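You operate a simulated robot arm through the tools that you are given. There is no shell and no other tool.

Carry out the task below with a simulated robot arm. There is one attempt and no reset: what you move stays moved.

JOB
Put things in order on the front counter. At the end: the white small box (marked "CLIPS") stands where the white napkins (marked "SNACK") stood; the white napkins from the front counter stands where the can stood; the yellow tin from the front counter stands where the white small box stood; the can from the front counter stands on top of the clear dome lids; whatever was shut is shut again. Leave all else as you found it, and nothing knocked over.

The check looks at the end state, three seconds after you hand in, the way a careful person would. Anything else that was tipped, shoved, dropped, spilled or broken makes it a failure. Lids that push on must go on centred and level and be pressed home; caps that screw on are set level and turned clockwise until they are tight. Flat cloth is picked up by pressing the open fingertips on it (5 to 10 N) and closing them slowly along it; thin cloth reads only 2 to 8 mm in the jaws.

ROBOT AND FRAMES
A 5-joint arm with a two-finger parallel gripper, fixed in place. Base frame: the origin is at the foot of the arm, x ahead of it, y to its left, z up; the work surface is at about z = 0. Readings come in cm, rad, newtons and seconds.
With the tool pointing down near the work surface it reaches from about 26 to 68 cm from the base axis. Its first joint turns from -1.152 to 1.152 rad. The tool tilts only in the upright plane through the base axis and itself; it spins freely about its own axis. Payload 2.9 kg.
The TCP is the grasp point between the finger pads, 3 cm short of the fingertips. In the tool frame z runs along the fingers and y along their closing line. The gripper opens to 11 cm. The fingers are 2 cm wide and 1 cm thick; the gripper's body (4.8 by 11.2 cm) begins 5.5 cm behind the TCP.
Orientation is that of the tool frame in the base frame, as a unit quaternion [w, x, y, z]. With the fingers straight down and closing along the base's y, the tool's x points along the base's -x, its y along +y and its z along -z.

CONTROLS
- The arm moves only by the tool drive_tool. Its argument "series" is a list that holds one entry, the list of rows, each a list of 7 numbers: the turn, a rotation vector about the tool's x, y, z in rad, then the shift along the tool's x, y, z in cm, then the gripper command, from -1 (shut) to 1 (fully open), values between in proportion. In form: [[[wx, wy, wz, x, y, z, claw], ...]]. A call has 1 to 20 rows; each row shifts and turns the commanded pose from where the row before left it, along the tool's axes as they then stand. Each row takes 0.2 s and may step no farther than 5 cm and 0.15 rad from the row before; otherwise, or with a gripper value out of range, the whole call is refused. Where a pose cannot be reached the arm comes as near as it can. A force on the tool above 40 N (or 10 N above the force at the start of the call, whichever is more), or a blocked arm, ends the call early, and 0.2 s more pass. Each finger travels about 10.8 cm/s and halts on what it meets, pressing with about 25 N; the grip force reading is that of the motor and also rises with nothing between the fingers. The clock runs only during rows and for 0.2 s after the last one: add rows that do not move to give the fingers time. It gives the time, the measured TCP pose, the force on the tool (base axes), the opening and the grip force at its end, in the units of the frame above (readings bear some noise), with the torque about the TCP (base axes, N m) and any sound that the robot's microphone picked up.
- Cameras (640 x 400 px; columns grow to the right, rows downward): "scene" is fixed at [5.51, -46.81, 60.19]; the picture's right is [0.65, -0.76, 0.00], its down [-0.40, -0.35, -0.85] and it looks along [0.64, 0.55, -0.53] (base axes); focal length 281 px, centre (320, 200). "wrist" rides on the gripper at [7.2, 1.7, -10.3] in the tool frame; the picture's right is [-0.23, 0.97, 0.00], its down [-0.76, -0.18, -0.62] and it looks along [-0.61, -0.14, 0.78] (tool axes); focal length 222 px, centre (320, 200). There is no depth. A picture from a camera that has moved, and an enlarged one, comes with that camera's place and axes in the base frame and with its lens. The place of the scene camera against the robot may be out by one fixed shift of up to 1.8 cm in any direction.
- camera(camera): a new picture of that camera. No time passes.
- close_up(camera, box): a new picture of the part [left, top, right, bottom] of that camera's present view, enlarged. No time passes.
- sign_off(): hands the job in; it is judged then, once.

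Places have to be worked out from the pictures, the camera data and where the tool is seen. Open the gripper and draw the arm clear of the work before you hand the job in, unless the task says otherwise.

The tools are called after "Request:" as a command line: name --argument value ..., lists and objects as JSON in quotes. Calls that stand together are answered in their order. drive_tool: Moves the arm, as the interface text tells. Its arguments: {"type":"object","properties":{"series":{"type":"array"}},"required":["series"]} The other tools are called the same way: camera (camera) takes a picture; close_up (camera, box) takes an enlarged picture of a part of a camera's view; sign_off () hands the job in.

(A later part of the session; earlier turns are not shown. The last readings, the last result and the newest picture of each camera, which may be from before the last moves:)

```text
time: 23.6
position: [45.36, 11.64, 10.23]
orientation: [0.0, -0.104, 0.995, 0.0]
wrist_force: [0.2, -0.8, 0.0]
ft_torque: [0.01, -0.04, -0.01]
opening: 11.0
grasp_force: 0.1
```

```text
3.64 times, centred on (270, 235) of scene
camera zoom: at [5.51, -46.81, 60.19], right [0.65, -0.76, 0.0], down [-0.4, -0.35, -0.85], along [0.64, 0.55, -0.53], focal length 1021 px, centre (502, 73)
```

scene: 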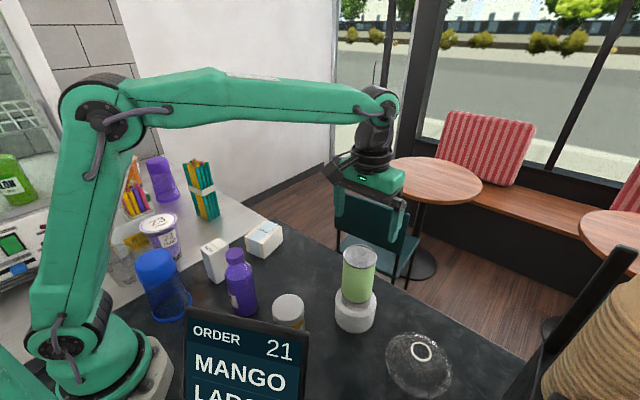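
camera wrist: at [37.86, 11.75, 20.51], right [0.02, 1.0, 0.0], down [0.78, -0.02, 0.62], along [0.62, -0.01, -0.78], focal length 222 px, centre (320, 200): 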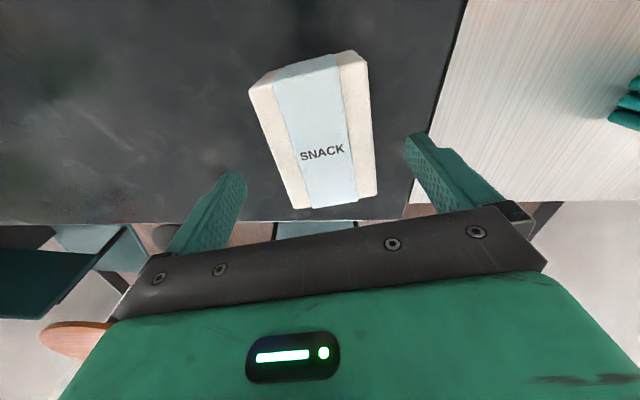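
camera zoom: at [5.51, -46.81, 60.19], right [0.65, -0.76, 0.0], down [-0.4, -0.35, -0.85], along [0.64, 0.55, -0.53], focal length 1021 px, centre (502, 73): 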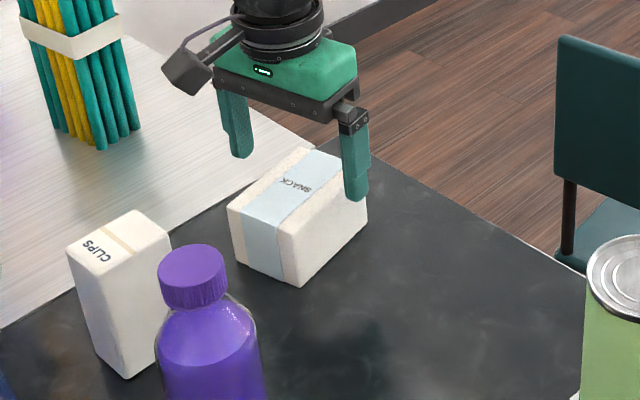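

The box lies squarely between the fingers. Small correction, then down to z ≈ 4 (tips 1 cm above the counter).

Request:
drive_tool --series '[[[0, 0, 0, 0.1, 0.2, 0, 1], [0, 0, 0, 0, 0, 2, 1], [0, 0, 0, 0, 0, 2, 1], [0, 0, 0, 0, 0, 1.5, 1], [0, 0, 0, 0, 0, 0.7, 1], [0, 0, 0, 0, 0, 0, 1], [0, 0, 0, 0, 0, 0, 1]]]'

Request:
camera --camera "wrist"

Request:
close_up --camera "scene" --box '[200, 180, 340, 290]'

```text
time: 25.2
position: [44.97, 11.86, 4.03]
orientation: [-0.001, -0.104, 0.995, 0.0]
wrist_force: [0.7, -0.5, -0.7]
ft_torque: [0.01, -0.01, -0.03]
opening: 10.99
grasp_force: 0.1
```

```text
taken
camera wrist: at [37.5, 12.05, 14.41], right [0.02, 1.0, 0.0], down [0.78, -0.02, 0.62], along [0.62, -0.01, -0.78], focal length 222 px, centre (320, 200)
```

wrist: 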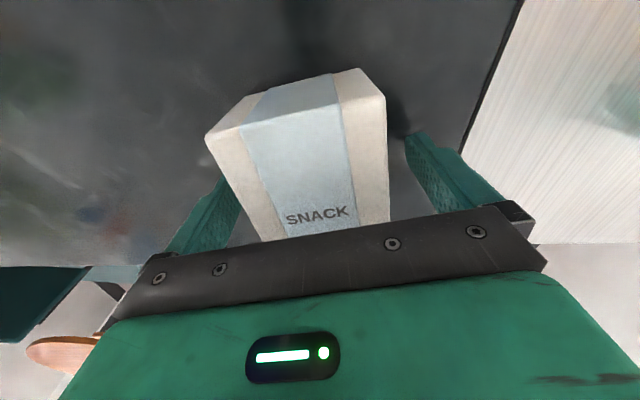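

```text
3.64 times, centred on (270, 235) of scene
camera zoom: at [5.51, -46.81, 60.19], right [0.65, -0.76, 0.0], down [-0.4, -0.35, -0.85], along [0.64, 0.55, -0.53], focal length 1021 px, centre (502, 73)
```

zoom: 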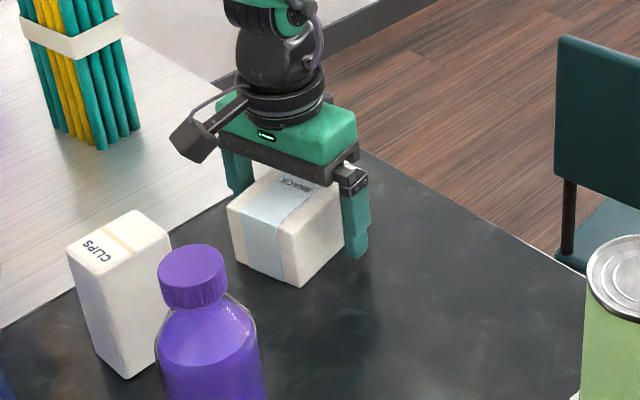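

Fingers straddle the napkins. I close in steps.

Request:
drive_tool --series '[[[0, 0, 0, 0, 0, 0, 0.6], [0, 0, 0, 0, 0, 0, 0.45], [0, 0, 0, 0, 0, 0, 0.35], [0, 0, 0, 0, 0, 0, 0.25], [0, 0, 0, 0, 0, 0, 0.1], [0, 0, 0, 0, 0, 0, -1], [0, 0, 0, 0, 0, 0, -1], [0, 0, 0, 0, 0, 0, -1]]]'

Request:
camera --camera "wrist"

```text
time: 27.0
position: [44.93, 11.83, 4.12]
orientation: [0.0, -0.104, 0.995, 0.0]
wrist_force: [-0.1, 0.7, 0.6]
ft_torque: [0.08, 0.01, -0.01]
opening: 7.18
grasp_force: 25.1
```

```text
taken
camera wrist: at [37.5, 12.05, 14.42], right [0.02, 1.0, 0.0], down [0.78, -0.01, 0.62], along [0.62, -0.01, -0.78], focal length 222 px, centre (320, 200)
```

wrist: 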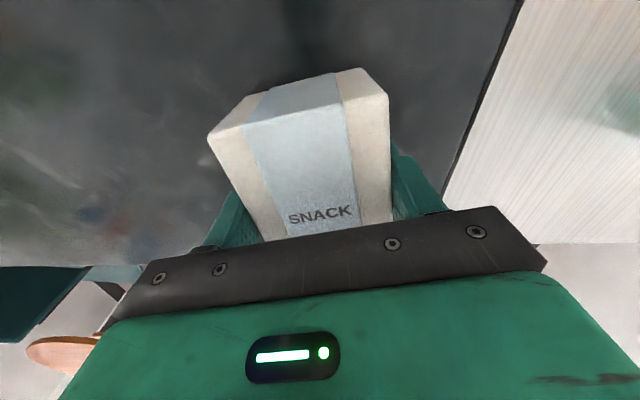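

Held at 7.18 cm. I lift 12 cm and carry the napkins to above the can's old spot, then check.

Request:
drive_tool --series '[[[0, 0, 0, 0, 0, -1, -1], [0, 0, 0, 0, 0, -3, -1], [0, 0, 0, 0, 0, -4, -1], [0, 0, 0, 0, 0, -4, -1], [0, 0, 0, 1.483, -3.002, 0, -1], [0, 0, 0, 1.483, -3.002, 0, -1], [0, 0, 0, 1.483, -3.002, 0, -1], [0, 0, 0, 1.483, -3.002, 0, -1], [0, 0, 0, 1.483, -3.002, 0, -1], [0, 0, 0, 0, 0, 0, -1], [0, 0, 0, 0, 0, 0, -1], [0, 0, 0, 0, 0, 0, -1]]]'

Request:
camera --camera "wrist"

Request:
camera --camera "scene"

```text
time: 29.6
position: [41.04, -4.49, 16.39]
orientation: [0.0, -0.105, 0.995, 0.0]
wrist_force: [-0.9, 0.5, -1.6]
ft_torque: [0.04, 0.01, -0.01]
opening: 7.19
grasp_force: 24.9
```

```text
taken
camera wrist: at [33.55, -4.37, 26.58], right [0.02, 1.0, 0.0], down [0.78, -0.01, 0.62], along [0.62, -0.01, -0.78], focal length 222 px, centre (320, 200)
```

wrist: 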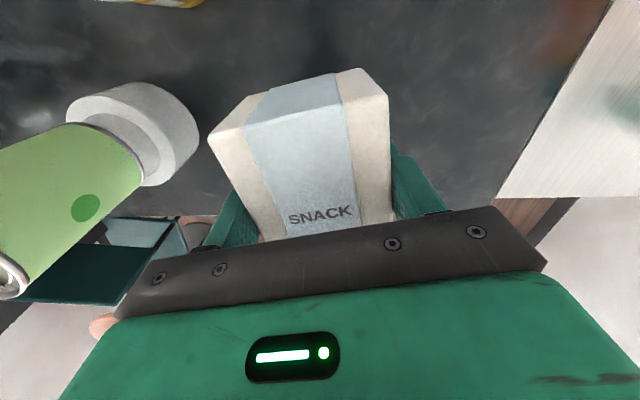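

```text
taken
```

scene: 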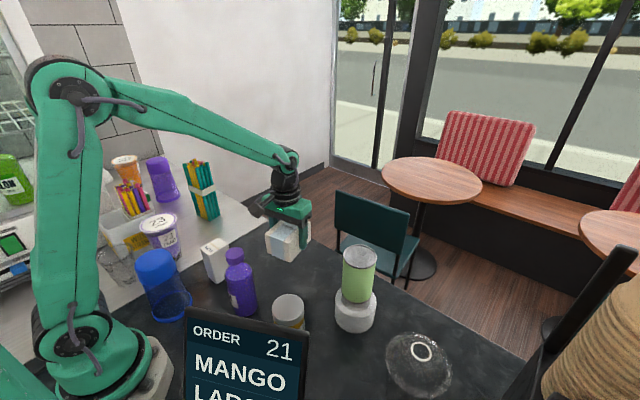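

TCP is at (40.95, -4.54); I nudge 0.2 cm so the box centre lands on (40.9, -4.3), and lower to just above the counter.

Request:
drive_tool --series '[[[0, 0, 0, 0.08, 0.22, 0, -1], [0, 0, 0, 0, 0, 4, -1], [0, 0, 0, 0, 0, 4, -1], [0, 0, 0, 0, 0, 2.5, -1], [0, 0, 0, 0, 0, 1.0, -1], [0, 0, 0, 0, 0, 0.3, -1], [0, 0, 0, 0, 0, 0, -1], [0, 0, 0, 0, 0, 0, -1]]]'

Request:
camera --camera "wrist"

Request:
close_up --camera "scene" --box '[220, 190, 380, 310]'

```text
time: 31.4
position: [40.86, -4.09, 4.31]
orientation: [0.0, -0.105, 0.995, 0.0]
wrist_force: [0.7, 0.5, -1.4]
ft_torque: [-0.01, 0.02, -0.02]
opening: 7.19
grasp_force: 24.9
```

```text
taken
camera wrist: at [33.43, -3.98, 14.62], right [0.02, 1.0, 0.0], down [0.78, -0.02, 0.62], along [0.62, -0.01, -0.78], focal length 222 px, centre (320, 200)
```

wrist: 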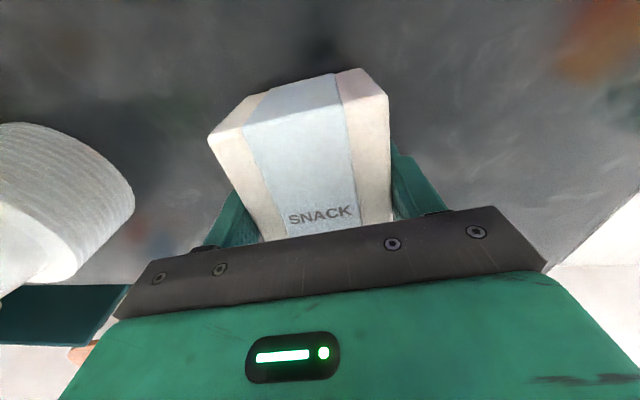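

```text
3.33 times, centred on (300, 250) of scene
camera zoom: at [5.51, -46.81, 60.19], right [0.65, -0.76, 0.0], down [-0.4, -0.35, -0.85], along [0.64, 0.55, -0.53], focal length 936 px, centre (387, 33)
```

zoom: 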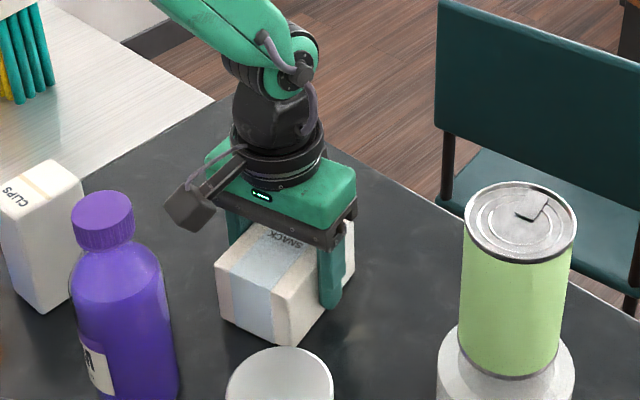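

Box is about 0.2 cm above the counter at the right place. I lower the last bit gently and read the force.

Request:
drive_tool --series '[[[0, 0, 0, 0, -0.12, 0.1, -1], [0, 0, 0, 0, 0, 0.08, -1], [0, 0, 0, 0, 0, 0, -1], [0, 0, 0, 0, 0, 0, -1]]]'

```text
time: 32.4
position: [40.96, -4.17, 4.35]
orientation: [0.0, -0.105, 0.994, 0.001]
wrist_force: [-0.3, 0.0, -1.2]
ft_torque: [0.0, -0.02, 0.02]
opening: 7.18
grasp_force: 24.8
```

No contact yet (load still -1.2 N); I go down a little more.

Request:
drive_tool --series '[[[0, 0, 0, 0, 0, 0.1, -1], [0, 0, 0, 0, 0, 0, -1], [0, 0, 0, 0, 0, 0, -1]]]'

Request:
camera --camera "wrist"

```text
time: 33.2
position: [40.81, -4.12, 4.2]
orientation: [0.0, -0.105, 0.994, 0.0]
wrist_force: [0.0, -0.5, -0.6]
ft_torque: [0.0, -0.02, 0.0]
opening: 7.18
grasp_force: 25.2
```

```text
taken
camera wrist: at [33.32, -4.03, 14.43], right [0.02, 1.0, 0.0], down [0.78, -0.02, 0.62], along [0.62, -0.01, -0.78], focal length 222 px, centre (320, 200)
```

wrist: 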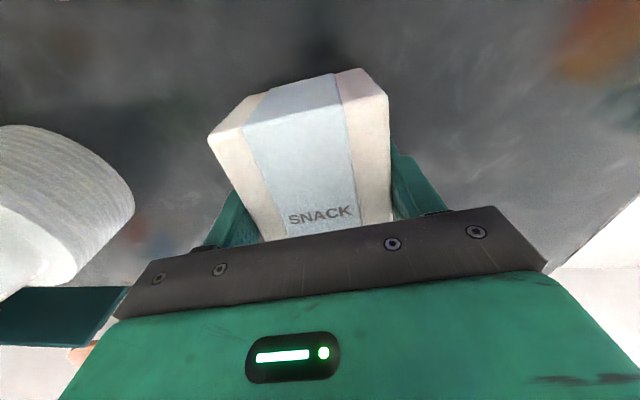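

Height now equals the grasp height; one last 0.08 cm to confirm contact.

Request:
drive_tool --series '[[[0, 0, 0, 0, 0, 0.08, -1], [0, 0, 0, 0, 0, 0, -1], [0, 0, 0, 0, 0, 0, -1]]]'

```text
time: 34.0
position: [40.89, -4.31, 4.17]
orientation: [0.001, -0.105, 0.994, 0.0]
wrist_force: [-9.8, 5.0, 25.2]
ft_torque: [0.14, 0.18, -0.02]
opening: 7.21
grasp_force: 25.4
```

Contact at 25 N; I relieve 0.07 cm and then open the fingers slowly.

Request:
drive_tool --series '[[[0, 0, 0, 0, 0, -0.07, -1], [0, 0, 0, 0, 0, 0, -1], [0, 0, 0, 0, 0, 0, 0.33], [0, 0, 0, 0, 0, 0, 0.4], [0, 0, 0, 0, 0, 0, 0.55], [0, 0, 0, 0, 0, 0, 0.8], [0, 0, 0, 0, 0, 0, 1], [0, 0, 0, 0, 0, 0, 1]]]'

Request:
camera --camera "wrist"

```text
time: 35.8
position: [40.74, -4.05, 4.16]
orientation: [0.0, -0.104, 0.995, 0.0]
wrist_force: [0.0, 0.0, 0.1]
ft_torque: [0.01, -0.01, -0.04]
opening: 11.03
grasp_force: 0.1
```

```text
taken
camera wrist: at [33.3, -4.05, 14.38], right [0.02, 1.0, 0.0], down [0.78, -0.02, 0.62], along [0.62, -0.01, -0.78], focal length 222 px, centre (320, 200)
```

wrist: 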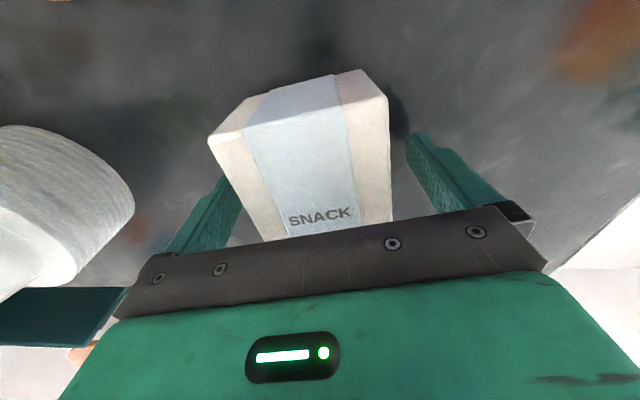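

Napkins are released in the can's place. I rise 20 cm, undo the spin, and move over to the CLIPS box at z ≈ 25.

Request:
drive_tool --series '[[[0, 0, 0, 0, 0, -2, 1], [0, 0, 0, 0, 0, -4, 1], [0, 0, 0, 0, 0, -5, 1], [0, 0, 0, 0, 0, -5, 1], [0, 0, 0, 0, 0, -5, 1], [0, 0, 0.104, 0, 0, 0, 1], [0, 0, 0.104, 0, 0, 0, 1], [0, 0, 0, 2.34, 3.2, 0, 1], [0, 0, 0, 2.34, 3.2, 0, 1], [0, 0, 0, 2.34, 3.2, 0, 1], [0, 0, 0, 2.34, 3.2, 0, 1], [0, 0, 0, 2.34, 3.2, 0, 1], [0, 0, 0, 0, 0, 0, 1], [0, 0, 0, 0, 0, 0, 1]]]'

Request:
camera --camera "wrist"

Request:
camera --camera "scene"

Request:
close_up --camera "wrist" --box '[250, 60, 410, 180]'

```text
time: 38.8
position: [29.14, 11.85, 25.31]
orientation: [-0.001, -0.001, 1.0, 0.0]
wrist_force: [0.4, -0.4, -0.2]
ft_torque: [0.0, 0.03, -0.01]
opening: 11.01
grasp_force: 0.0
```

```text
taken
camera wrist: at [21.86, 13.55, 35.56], right [0.23, 0.97, 0.0], down [0.76, -0.18, 0.62], along [0.61, -0.14, -0.78], focal length 222 px, centre (320, 200)
```

wrist: 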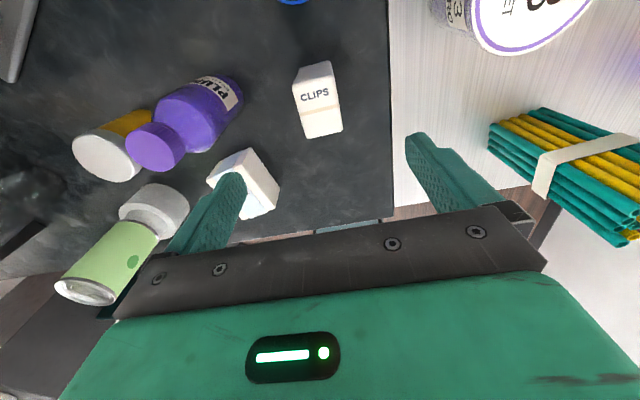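

```text
taken
```

scene: 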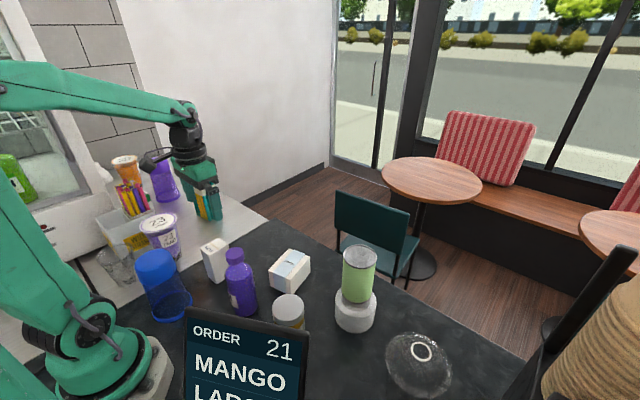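

```text
3.33 times, centred on (330, 120) of wrist
camera zoom: at [21.86, 13.55, 35.56], right [0.23, 0.97, 0.0], down [0.76, -0.18, 0.62], along [0.61, -0.14, -0.78], focal length 740 px, centre (287, 467)
```

zoom: 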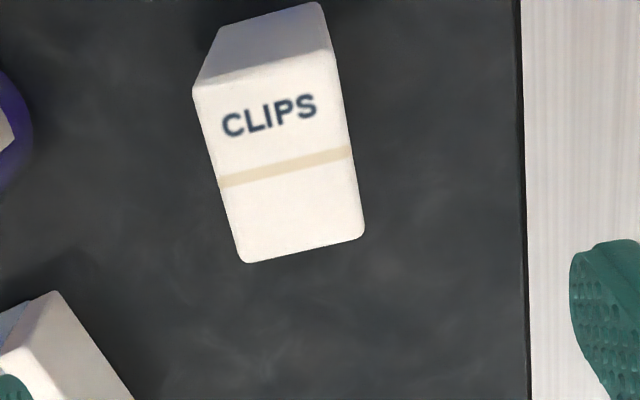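

CLIPS measures x 26.1–31.9, y 9.6–14.0, 10.5 tall, unturned, and the TCP is right above its centre. A blue shaker stands close behind it toward the base, under where the wrist camera would come down, so I spin the tool half a turn to bring the camera to the far side first.

Request:
drive_tool --series '[[[0, 0, -0.15, 0, 0, 0, 1], [0, 0, -0.15, 0, 0, 0, 1], [0, 0, -0.15, 0, 0, 0, 1], [0, 0, -0.15, 0, 0, 0, 1], [0, 0, -0.15, 0, 0, 0, 1], [0, 0, -0.15, 0, 0, 0, 1], [0, 0, -0.15, 0, 0, 0, 1], [0, 0, -0.15, 0, 0, 0, 1], [0, 0, -0.15, 0, 0, 0, 1], [0, 0, -0.15, 0, 0, 0, 1], [0, 0, -0.15, 0, 0, 0, 1], [0, 0, -0.15, 0, 0, 0, 1], [0, 0, -0.15, 0, 0, 0, 1], [0, 0, -0.15, 0, 0, 0, 1], [0, 0, -0.15, 0, 0, 0, 1], [0, 0, -0.15, 0, 0, 0, 1], [0, 0, -0.15, 0, 0, 0, 1], [0, 0, -0.15, 0, 0, 0, 1], [0, 0, -0.15, 0, 0, 0, 1], [0, 0, -0.15, 0, 0, 0, 1]]]'

```text
time: 43.0
position: [29.04, 11.78, 25.06]
orientation: [0.0, 0.998, -0.07, 0.0]
wrist_force: [0.4, 0.3, 0.1]
ft_torque: [0.01, -0.01, 0.02]
opening: 10.99
grasp_force: 0.1
```

Spin is at 3.0 rad; I finish the last 0.14 rad and look.

Request:
drive_tool --series '[[[0, 0, -0.1416, 0, 0, 0, 1], [0, 0, 0, 0, 0, 0, 1], [0, 0, 0, 0, 0, 0, 1]]]'

Request:
camera --camera "wrist"

Request:
close_up --camera "scene" --box '[110, 130, 290, 330]'

```text
time: 43.8
position: [29.05, 11.93, 25.05]
orientation: [-0.001, 1.0, 0.001, 0.0]
wrist_force: [0.9, -0.2, 0.4]
ft_torque: [0.03, -0.03, -0.04]
opening: 11.01
grasp_force: 0.0
```

```text
taken
camera wrist: at [36.26, 10.09, 35.38], right [-0.23, -0.97, 0.0], down [-0.76, 0.18, 0.62], along [-0.61, 0.14, -0.78], focal length 222 px, centre (320, 200)
```

wrist: 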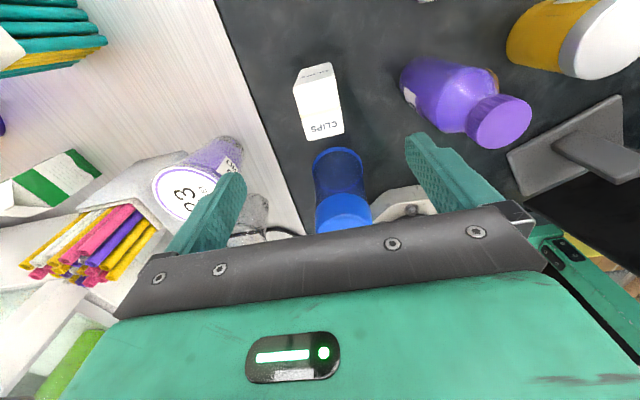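

```text
2.00 times, centred on (200, 230) of scene
camera zoom: at [5.51, -46.81, 60.19], right [0.65, -0.76, 0.0], down [-0.4, -0.35, -0.85], along [0.64, 0.55, -0.53], focal length 562 px, centre (560, 140)
```

zoom: 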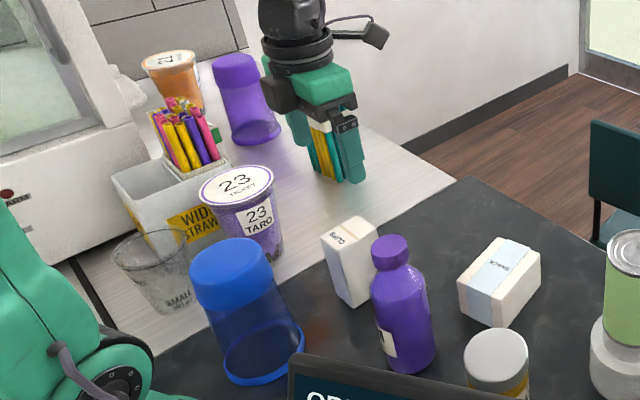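

Camera is now on the far side and the space around CLIPS is clear. I lower to z ≈ 6.6 with fingers open.

Request:
drive_tool --series '[[[0, 0, 0, 0.05, 0, 4, 1], [0, 0, 0, 0, 0, 4, 1], [0, 0, 0, 0, 0, 4, 1], [0, 0, 0, 0, 0, 3.5, 1], [0, 0, 0, 0, 0, 2, 1], [0, 0, 0, 0, 0, 1, 1], [0, 0, 0, 0, 0, 0, 1]]]'

Request:
camera --camera "wrist"

Request:
close_up --camera "scene" --box '[140, 190, 290, 320]'

```text
time: 45.4
position: [29.11, 11.85, 6.69]
orientation: [0.0, 1.0, 0.0, 0.001]
wrist_force: [0.0, 0.8, 0.2]
ft_torque: [0.02, 0.0, 0.0]
opening: 10.99
grasp_force: 0.1
```

```text
taken
camera wrist: at [36.32, 10.12, 16.9], right [-0.23, -0.97, 0.0], down [-0.76, 0.18, 0.62], along [-0.61, 0.14, -0.78], focal length 222 px, centre (320, 200)
```

wrist: 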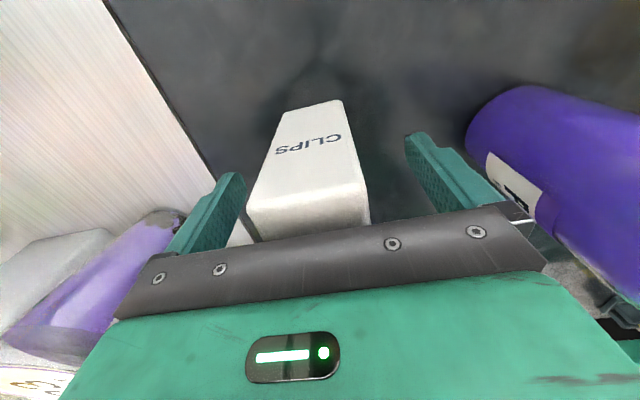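

```text
3.08 times, centred on (215, 255) of scene
camera zoom: at [5.51, -46.81, 60.19], right [0.65, -0.76, 0.0], down [-0.4, -0.35, -0.85], along [0.64, 0.55, -0.53], focal length 864 px, centre (643, 31)
```

zoom: 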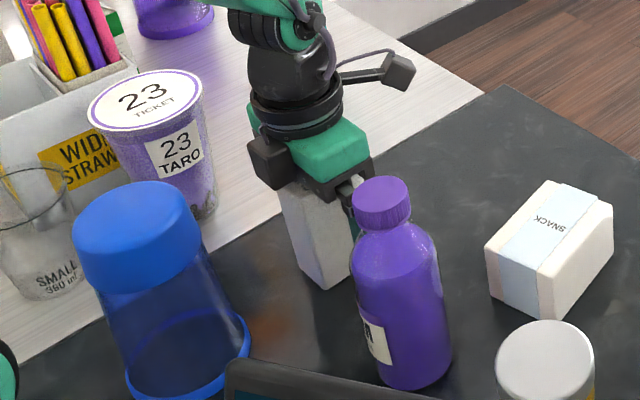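

No contact and the box is between the fingers. I close on its 4.4 cm width in steps.

Request:
drive_tool --series '[[[0, 0, 0, 0, 0, 0, 0.5], [0, 0, 0, 0, 0, 0, 0.2], [0, 0, 0, 0, 0, 0, 0], [0, 0, 0, 0, 0, 0, -0.1], [0, 0, 0, 0, 0, 0, -0.2], [0, 0, 0, 0, 0, 0, -0.35], [0, 0, 0, 0, 0, 0, -1], [0, 0, 0, 0, 0, 0, -1], [0, 0, 0, 0, 0, 0, -1]]]'

Request:
camera --camera "wrist"

```text
time: 47.4
position: [29.25, 11.8, 6.6]
orientation: [0.0, 1.0, 0.0, -0.001]
wrist_force: [-1.1, 0.4, 3.0]
ft_torque: [-0.03, 0.02, 0.01]
opening: 4.49
grasp_force: 24.8
```

```text
taken
camera wrist: at [36.33, 10.12, 16.94], right [-0.23, -0.97, 0.0], down [-0.76, 0.18, 0.62], along [-0.61, 0.14, -0.78], focal length 222 px, centre (320, 200)
```

wrist: 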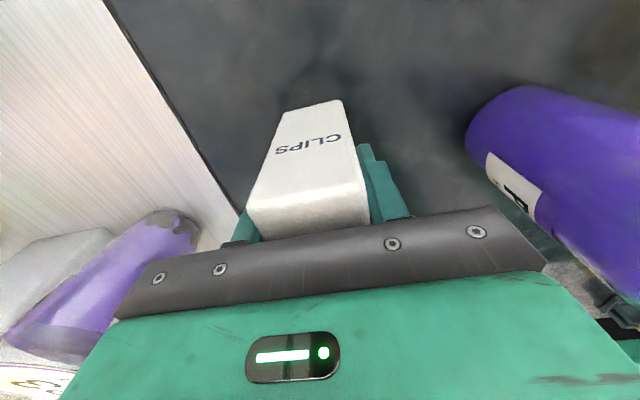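

CLIPS is held (4.49 cm, 24.8 N). I lift 9 cm and carry it straight out to the napkins' old spot.

Request:
drive_tool --series '[[[0, 0, 0, 0, 0, -1, -1], [0, 0, 0, 0, 0, -3, -1], [0, 0, 0, 0, 0, -3, -1], [0, 0, 0, 0, 0, -2, -1], [0, 0, 0, 3.2, 0, 0, -1], [0, 0, 0, 3.2, 0, 0, -1], [0, 0, 0, 3.2, 0, 0, -1], [0, 0, 0, 3.2, 0, 0, -1], [0, 0, 0, 3.3, 0, 0, -1], [0, 0, 0, 0, 0, 0, -1], [0, 0, 0, 0, 0, 0, -1], [0, 0, 0, 0, 0, 0, -1]]]'

Request:
camera --camera "wrist"

Request:
camera --camera "scene"

```text
time: 50.0
position: [45.35, 12.1, 15.68]
orientation: [0.0, 1.0, 0.0, 0.0]
wrist_force: [0.6, 0.1, -0.2]
ft_torque: [0.0, 0.0, -0.02]
opening: 4.5
grasp_force: 25.1
```

```text
taken
camera wrist: at [52.5, 10.38, 25.99], right [-0.23, -0.97, 0.0], down [-0.76, 0.18, 0.62], along [-0.61, 0.14, -0.78], focal length 222 px, centre (320, 200)
```

wrist: 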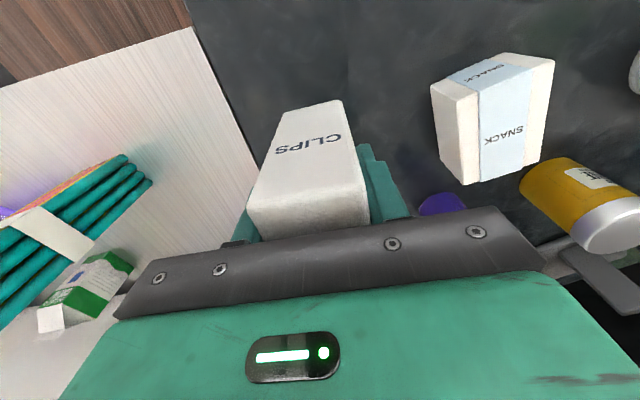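

```text
taken
```

scene: 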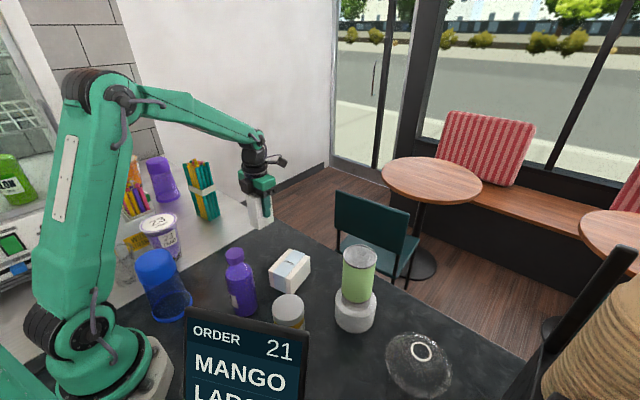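

Box is over the napkins' old spot (TCP 45.3, 12.08). I correct y by 0.2 cm and lower to just above the counter.

Request:
drive_tool --series '[[[0, 0, 0, -0.05, 0.2, 0, -1], [0, 0, 0, 0, 0, 3, -1], [0, 0, 0, 0, 0, 3, -1], [0, 0, 0, 0, 0, 2, -1], [0, 0, 0, 0, 0, 0.75, -1], [0, 0, 0, 0, 0, 0, -1], [0, 0, 0, 0, 0, 0, -1]]]'

Request:
camera --camera "wrist"

Request:
close_up --camera "scene" --box '[200, 170, 340, 290]'

```text
time: 51.6
position: [45.32, 11.79, 6.93]
orientation: [0.0, 1.0, 0.0, 0.0]
wrist_force: [0.0, 0.0, -1.2]
ft_torque: [0.01, -0.03, 0.01]
opening: 4.52
grasp_force: 24.9
```

```text
taken
camera wrist: at [52.46, 10.04, 17.24], right [-0.23, -0.97, 0.0], down [-0.76, 0.18, 0.62], along [-0.61, 0.14, -0.78], focal length 222 px, centre (320, 200)
```

wrist: 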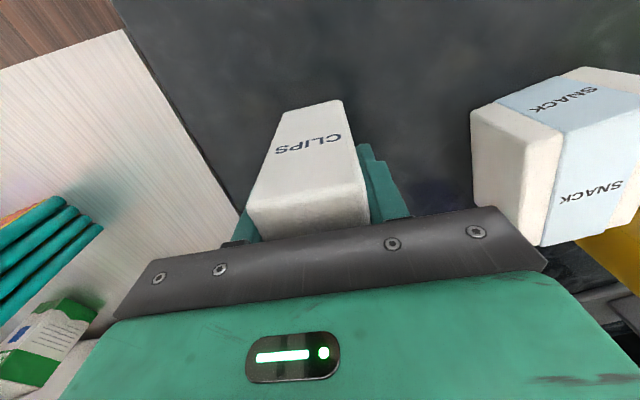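

```text
3.33 times, centred on (270, 230) of scene
camera zoom: at [5.51, -46.81, 60.19], right [0.65, -0.76, 0.0], down [-0.4, -0.35, -0.85], along [0.64, 0.55, -0.53], focal length 936 px, centre (487, 100)
```

zoom: 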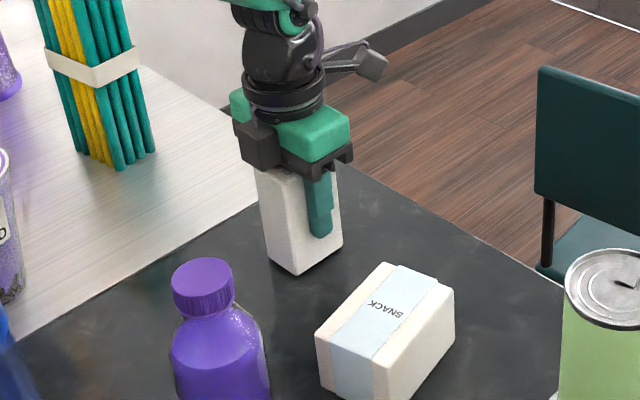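

Hovering about 0.3 cm above the counter at (45.1, 11.7). I lower in small steps to contact.

Request:
drive_tool --series '[[[0, 0, 0, 0, 0, 0.12, -1], [0, 0, 0, 0, 0, 0.1, -1], [0, 0, 0, 0, 0, 0, -1], [0, 0, 0, 0, 0, 0, -1]]]'

```text
time: 52.6
position: [45.18, 11.61, 6.65]
orientation: [0.0, 1.0, -0.001, -0.001]
wrist_force: [0.6, -0.3, -1.1]
ft_torque: [-0.04, 0.02, -0.03]
opening: 4.49
grasp_force: 25.2
```

Not yet touching; down another 0.1 cm.

Request:
drive_tool --series '[[[0, 0, 0, 0, 0, 0.08, -1], [0, 0, 0, 0, 0, 0, -1], [0, 0, 0, 0, 0, 0, -1]]]'

Request:
camera --camera "wrist"

```text
time: 53.4
position: [45.21, 11.73, 6.57]
orientation: [-0.001, 1.0, 0.0, 0.0]
wrist_force: [-2.2, 0.9, 4.5]
ft_torque: [0.05, 0.19, 0.0]
opening: 4.48
grasp_force: 24.9
```

```text
taken
camera wrist: at [52.41, 9.94, 16.94], right [-0.23, -0.97, 0.0], down [-0.76, 0.18, 0.62], along [-0.61, 0.14, -0.78], focal length 222 px, centre (320, 200)
```

wrist: 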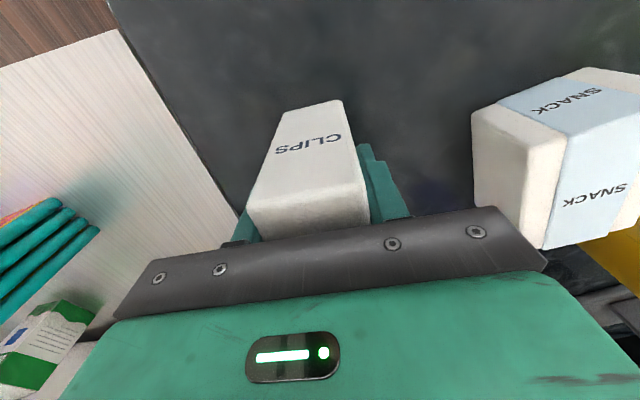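

Light contact (about 5 N), standing on the counter. I open the fingers slowly.

Request:
drive_tool --series '[[[0, 0, 0, 0, 0, 0, -0.17], [0, 0, 0, 0, 0, 0, -0.1], [0, 0, 0, 0, 0, 0, 0.1], [0, 0, 0, 0, 0, 0, 0.4], [0, 0, 0, 0, 0, 0, 0.7], [0, 0, 0, 0, 0, 0, 1], [0, 0, 0, 0, 0, 0, 1], [0, 0, 0, 0, 0, 0, 1]]]'

Request:
camera --camera "wrist"

Request:
close_up --camera "scene" --box '[200, 170, 340, 290]'

```text
time: 55.2
position: [45.14, 11.7, 6.68]
orientation: [0.0, 1.0, 0.001, 0.0]
wrist_force: [0.1, 0.6, 0.2]
ft_torque: [0.03, -0.01, 0.0]
opening: 10.99
grasp_force: 0.1
```

```text
taken
camera wrist: at [52.41, 9.94, 16.9], right [-0.23, -0.97, 0.0], down [-0.76, 0.18, 0.62], along [-0.61, 0.14, -0.78], focal length 222 px, centre (320, 200)
```

wrist: 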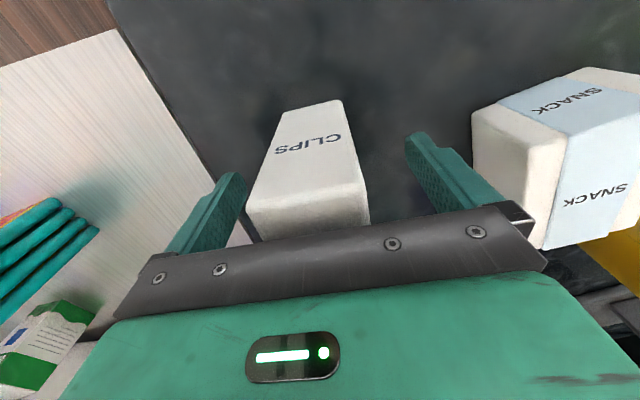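

```text
3.33 times, centred on (270, 230) of scene
camera zoom: at [5.51, -46.81, 60.19], right [0.65, -0.76, 0.0], down [-0.4, -0.35, -0.85], along [0.64, 0.55, -0.53], focal length 936 px, centre (487, 100)
```

zoom: 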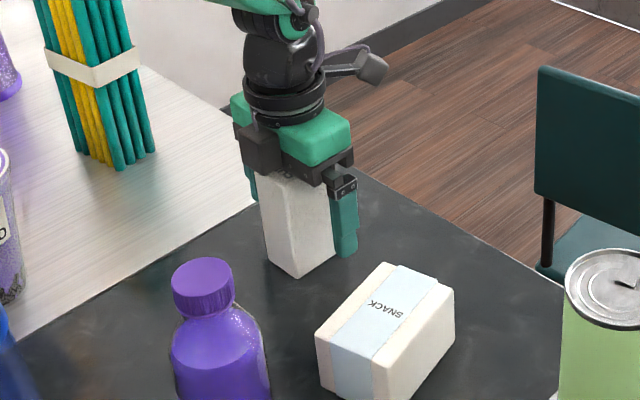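

CLIPS stands on the napkins' old spot. I rise 23 cm and move over to the yellow tin at (28.7, -16.1).

Request:
drive_tool --series '[[[0, 0, 0, 0, 0, -2, 1], [0, 0, 0, 0, 0, -4, 1], [0, 0, 0, 0, 0, -4.5, 1], [0, 0, 0, 0, 0, -4.5, 1], [0, 0, 0, 0, 0, -4.5, 1], [0, 0, 0, 0, 0, -3.5, 1], [0, 0, 0, -2.06, 3.47, 0, 1], [0, 0, 0, -2.06, 3.47, 0, 1], [0, 0, 0, -2.06, 3.47, 0, 1], [0, 0, 0, -2.06, 3.47, 0, 1], [0, 0, 0, -2.06, 3.47, 0, 1], [0, 0, 0, -2.06, 3.47, 0, 1], [0, 0, 0, -2.06, 3.47, 0, 1], [0, 0, 0, -2.06, 3.47, 0, 1], [0, 0, 0, 0, 0, 0, 1], [0, 0, 0, 0, 0, 0, 1]]]'

Request:
camera --camera "wrist"

Request:
camera --camera "scene"

Request:
close_up --camera "wrist" --box '[250, 60, 410, 180]'

```text
time: 58.6
position: [26.95, 3.45, 29.47]
orientation: [0.001, 1.0, -0.001, 0.0]
wrist_force: [-0.4, 1.2, 0.8]
ft_torque: [0.01, -0.02, 0.03]
opening: 11.02
grasp_force: 0.1
out of reach, approached as far as the arm can: row 8, 9, 10, 11, 12, 13, 14
```

```text
taken
camera wrist: at [34.13, 1.81, 39.79], right [-0.23, -0.97, 0.0], down [-0.76, 0.18, 0.62], along [-0.61, 0.14, -0.78], focal length 222 px, centre (320, 200)
```

wrist: 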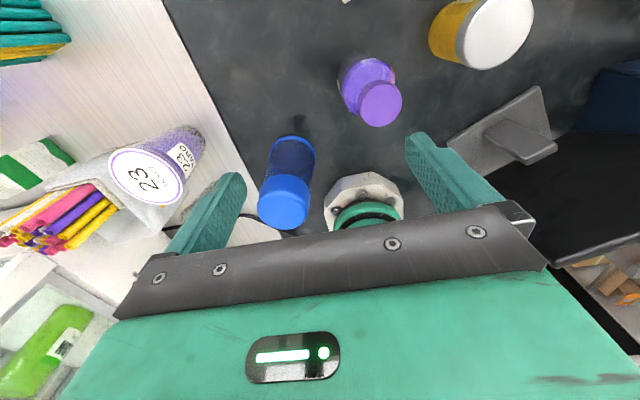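

```text
taken
```

scene: 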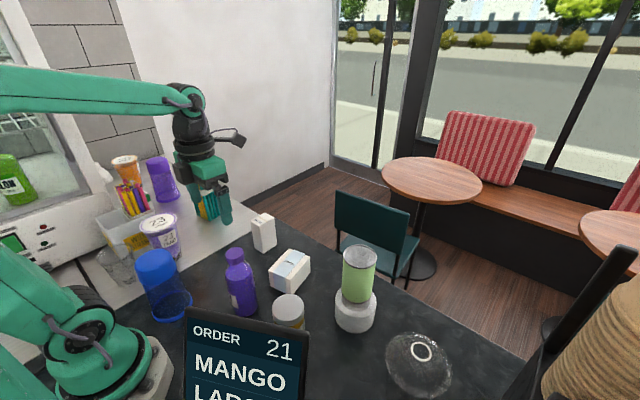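

```text
3.33 times, centred on (330, 120) of wrist
camera zoom: at [34.13, 1.81, 39.79], right [-0.23, -0.97, 0.0], down [-0.76, 0.18, 0.62], along [-0.61, 0.14, -0.78], focal length 740 px, centre (287, 467)
```

zoom: 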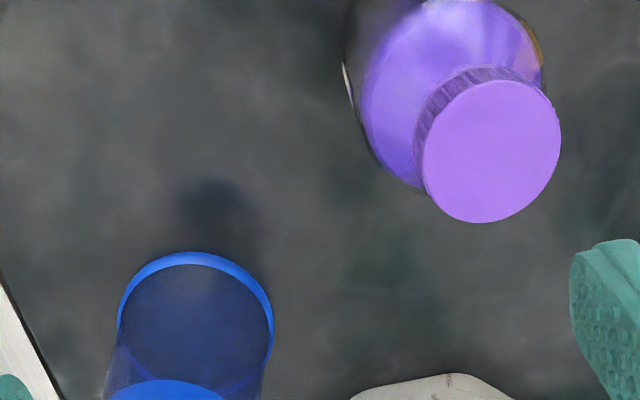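

The carry stopped short at (26.95, 3.45): with the half-turn spin the tool's roll runs out as the arm swings right. CLIPS, napkins, can and the rest all still stand. I unwind the spin a little (0.1 rad) to see how the commanded pose responds.

Request:
drive_tool --series '[[[0, 0, 0.1, 0, 0, 0, 1], [0, 0, 0, 0, 0, 0, 1], [0, 0, 0, 0, 0, 0, 1]]]'

```text
time: 59.4
position: [26.95, 3.45, 29.46]
orientation: [0.0, 0.999, -0.05, 0.0]
wrist_force: [-0.4, 0.4, -0.2]
ft_torque: [0.0, 0.0, 0.0]
opening: 11.0
grasp_force: 0.0
```

The commanded pose had simply stopped with the arm, so all is well. I unwind the spin to 135° (works for both the tin and the CLIPS spot), then go over the tin via a slightly longer radius.

Request:
drive_tool --series '[[[0, 0, 0.14, 0, 0, 0, 1], [0, 0, 0.14, 0, 0, 0, 1], [0, 0, 0.14, 0, 0, 0, 1], [0, 0, 0.14, 0, 0, 0, 1], [0, 0, 0.1254, 0, 0, 0, 1], [0, 0, 0, 0, 0, 0, 1], [0, 0, 0, 2.12, -2.12, 0, 1], [0, 0, 0, 2.598, 2.946, 0, 1], [0, 0, 0, 2.598, 2.946, 0, 1], [0, 0, 0, 2.598, 2.946, 0, 1], [0, 0, 0, 2.598, 2.946, 0, 1], [0, 0, 0, 2.598, 2.946, 0, 1], [0, 0, 0, 0, 0, 0, 1], [0, 0, 0, 0, 0, 0, 1]]]'

Request:
camera --camera "wrist"

Request:
camera --camera "scene"

```text
time: 62.4
position: [28.65, -16.7, 29.45]
orientation: [0.0, 0.924, -0.382, 0.0]
wrist_force: [-1.4, 0.2, 0.8]
ft_torque: [-0.03, -0.01, 0.01]
opening: 11.02
grasp_force: 0.1
```

```text
taken
camera wrist: at [32.63, -22.96, 39.74], right [-0.85, -0.53, 0.0], down [-0.41, 0.66, 0.62], along [-0.33, 0.53, -0.78], focal length 222 px, centre (320, 200)
```

wrist: 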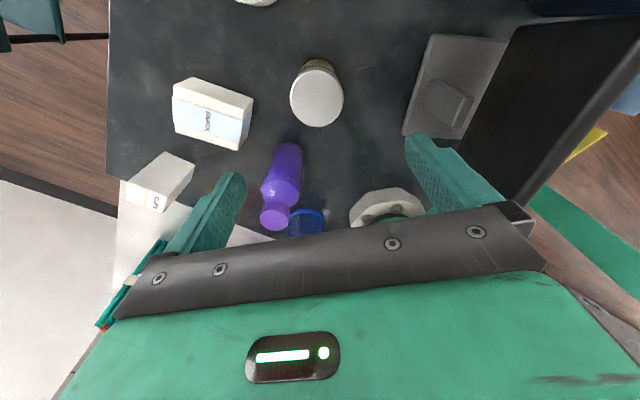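

```text
taken
```

scene: 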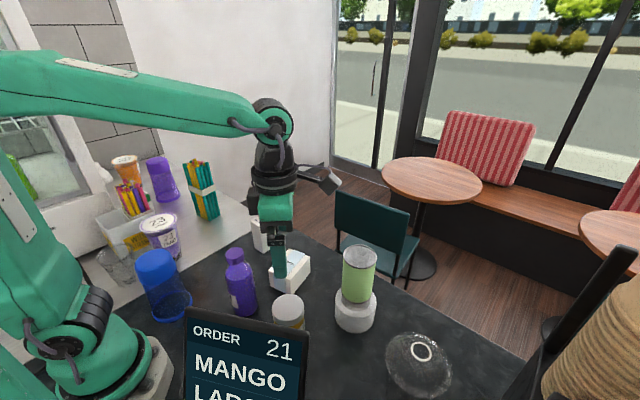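

The tin is in view ahead of the fingers. Before descending I check the tin's position and how near the order display stands.

Request:
close_up --camera "wrist" --box '[270, 40, 370, 140]'

Request:
close_up --camera "wrist" --box '[390, 0, 640, 220]'

Request:
close_up --camera "scene" --box '[160, 270, 340, 400]'

```text
4.00 times, centred on (320, 90) of wrist
camera zoom: at [32.63, -22.96, 39.74], right [-0.85, -0.53, 0.0], down [-0.41, 0.66, 0.62], along [-0.33, 0.53, -0.78], focal length 888 px, centre (320, 640)
```

zoom: 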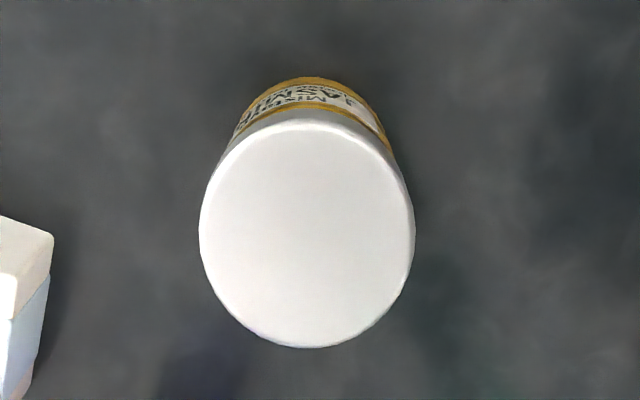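

```text
1.82 times, centred on (515, 110) of wrist
camera zoom: at [32.63, -22.96, 39.74], right [-0.85, -0.53, 0.0], down [-0.41, 0.66, 0.62], along [-0.33, 0.53, -0.78], focal length 404 px, centre (-34, 364)
```

zoom: 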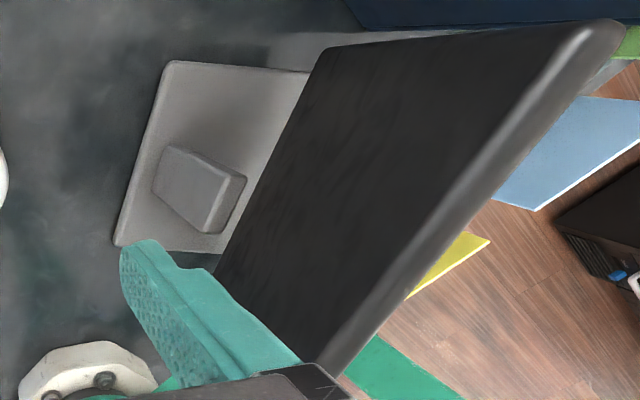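

```text
3.08 times, centred on (250, 335) of scene
camera zoom: at [5.51, -46.81, 60.19], right [0.65, -0.76, 0.0], down [-0.4, -0.35, -0.85], along [0.64, 0.55, -0.53], focal length 864 px, centre (535, -215)
```

zoom: 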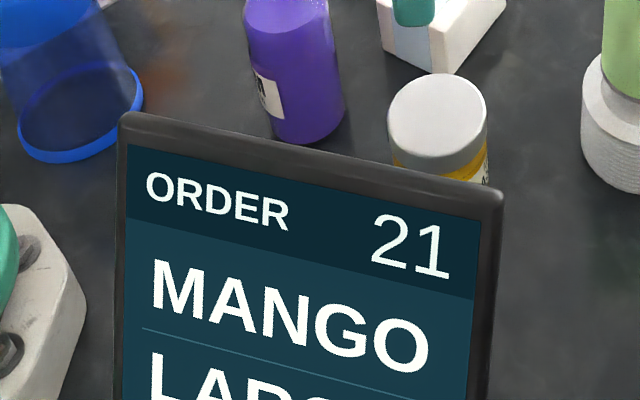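

Tin centre measured at (28.97, -16.35), 6.6 cm across and 10.6 tall; the display leans well away (>8 cm clear). I shift 0.4 cm and lower to z ≈ 15 first.

Request:
drive_tool --series '[[[0, 0, 0, -0.06, -0.39, 0, 1], [0, 0, 0, 0, 0, 4, 1], [0, 0, 0, 0, 0, 4, 1], [0, 0, 0, 0, 0, 4, 1], [0, 0, 0, 0, 0, 2.4, 1], [0, 0, 0, 0, 0, 0, 1], [0, 0, 0, 0, 0, 0, 1]]]'

Request:
camera --camera "wrist"

Request:
camera --camera "scene"

```text
time: 64.0
position: [28.78, -16.26, 15.04]
orientation: [0.0, 0.924, -0.383, -0.001]
wrist_force: [0.5, -0.5, -0.7]
ft_torque: [0.04, 0.0, 0.01]
opening: 11.0
grasp_force: 0.2
```

```text
taken
camera wrist: at [32.75, -22.49, 25.33], right [-0.85, -0.53, 0.0], down [-0.41, 0.66, 0.62], along [-0.33, 0.53, -0.78], focal length 222 px, centre (320, 200)
```

wrist: 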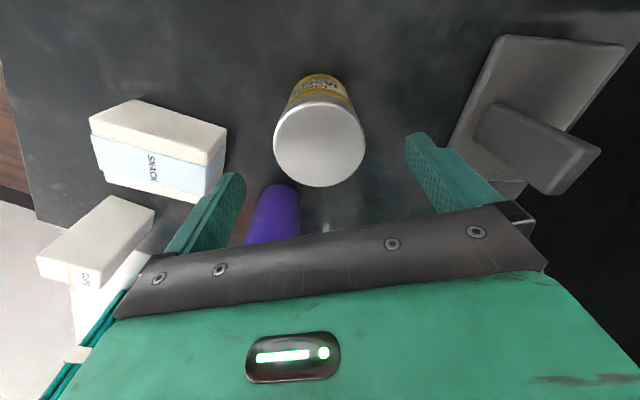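

```text
taken
```

scene: 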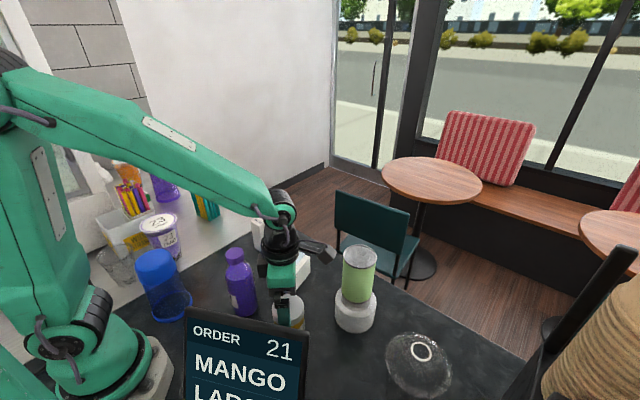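

Centred over the tin. Lower the remaining 8.8 cm to z ≈ 6.2.

Request:
drive_tool --series '[[[0, 0, 0, 0.18, 0.03, 0, 1], [0, 0, 0, 0, 0, 3, 1], [0, 0, 0, 0, 0, 3, 1], [0, 0, 0, 0, 0, 2, 1], [0, 0, 0, 0, 0, 0.8, 1], [0, 0, 0, 0, 0, 0, 1], [0, 0, 0, 0, 0, 0, 1]]]'

Request:
camera --camera "wrist"

Request:
close_up --camera "scene" --box '[210, 200, 390, 340]'

```text
time: 65.6
position: [28.66, -16.37, 6.38]
orientation: [0.0, 0.924, -0.384, 0.0]
wrist_force: [-0.2, -0.7, 1.0]
ft_torque: [0.02, 0.01, -0.03]
opening: 11.03
grasp_force: 0.1
```

```text
taken
camera wrist: at [32.65, -22.7, 16.64], right [-0.85, -0.53, 0.0], down [-0.41, 0.66, 0.62], along [-0.33, 0.53, -0.78], focal length 222 px, centre (320, 200)
```

wrist: 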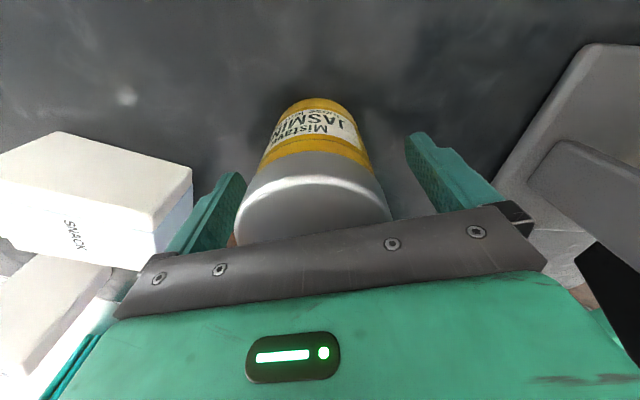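

```text
2.86 times, centred on (300, 270) of scene
camera zoom: at [5.51, -46.81, 60.19], right [0.65, -0.76, 0.0], down [-0.4, -0.35, -0.85], along [0.64, 0.55, -0.53], focal length 802 px, centre (377, 0)
```

zoom: 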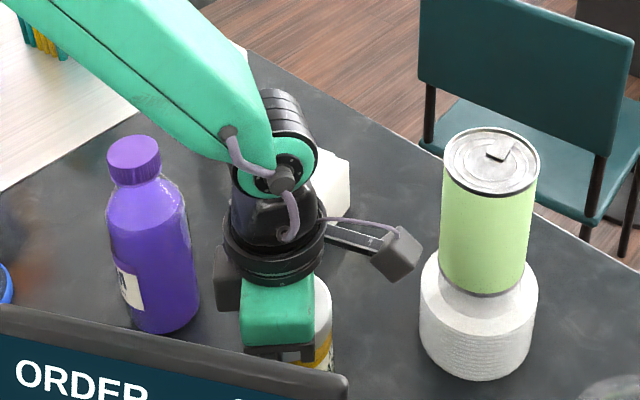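

Tin is between the fingers, nothing touching. I close in steps.

Request:
drive_tool --series '[[[0, 0, 0, 0, 0, 0, 0.6], [0, 0, 0, 0, 0, 0, 0.4], [0, 0, 0, 0, 0, 0, 0.3], [0, 0, 0, 0, 0, 0, 0.2], [0, 0, 0, 0, 0, 0, 0.1], [0, 0, 0, 0, 0, 0, -1], [0, 0, 0, 0, 0, 0, -1], [0, 0, 0, 0, 0, 0, -1]]]'

Request:
camera --camera "wrist"

```text
time: 67.4
position: [28.75, -16.3, 6.32]
orientation: [-0.001, 0.924, -0.383, -0.001]
wrist_force: [-0.4, -1.1, 1.7]
ft_torque: [-0.05, 0.04, -0.04]
opening: 6.75
grasp_force: 24.8
```

```text
taken
camera wrist: at [32.65, -22.7, 16.66], right [-0.85, -0.53, 0.0], down [-0.41, 0.66, 0.62], along [-0.33, 0.53, -0.78], focal length 222 px, centre (320, 200)
```

wrist: 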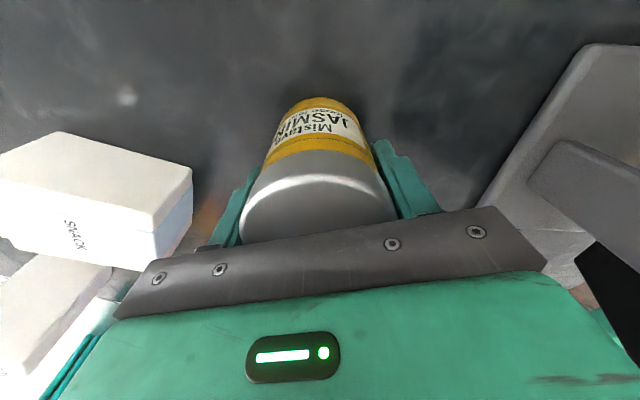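

Held at 6.75 cm. I lift slowly 2 cm and check that the whole tin comes up, not just its cap.

Request:
drive_tool --series '[[[0, 0, 0, 0, 0, -0.5, -1], [0, 0, 0, 0, 0, -0.5, -1], [0, 0, 0, 0, 0, -1, -1], [0, 0, 0, 0, 0, 0, -1], [0, 0, 0, 0, 0, 0, -1]]]'

Request:
camera --camera "wrist"

```text
time: 68.6
position: [28.91, -16.24, 8.36]
orientation: [0.0, 0.924, -0.383, -0.001]
wrist_force: [-0.7, -0.3, -2.7]
ft_torque: [0.02, -0.02, 0.04]
opening: 6.68
grasp_force: 24.6
```

```text
taken
camera wrist: at [32.8, -22.45, 18.75], right [-0.85, -0.53, 0.0], down [-0.41, 0.66, 0.62], along [-0.33, 0.53, -0.78], focal length 222 px, centre (320, 200)
```

wrist: 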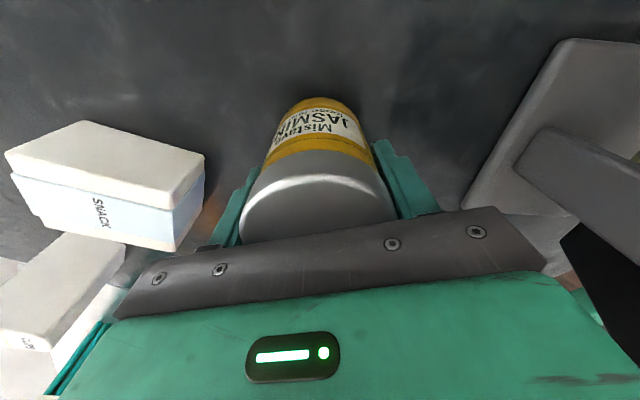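

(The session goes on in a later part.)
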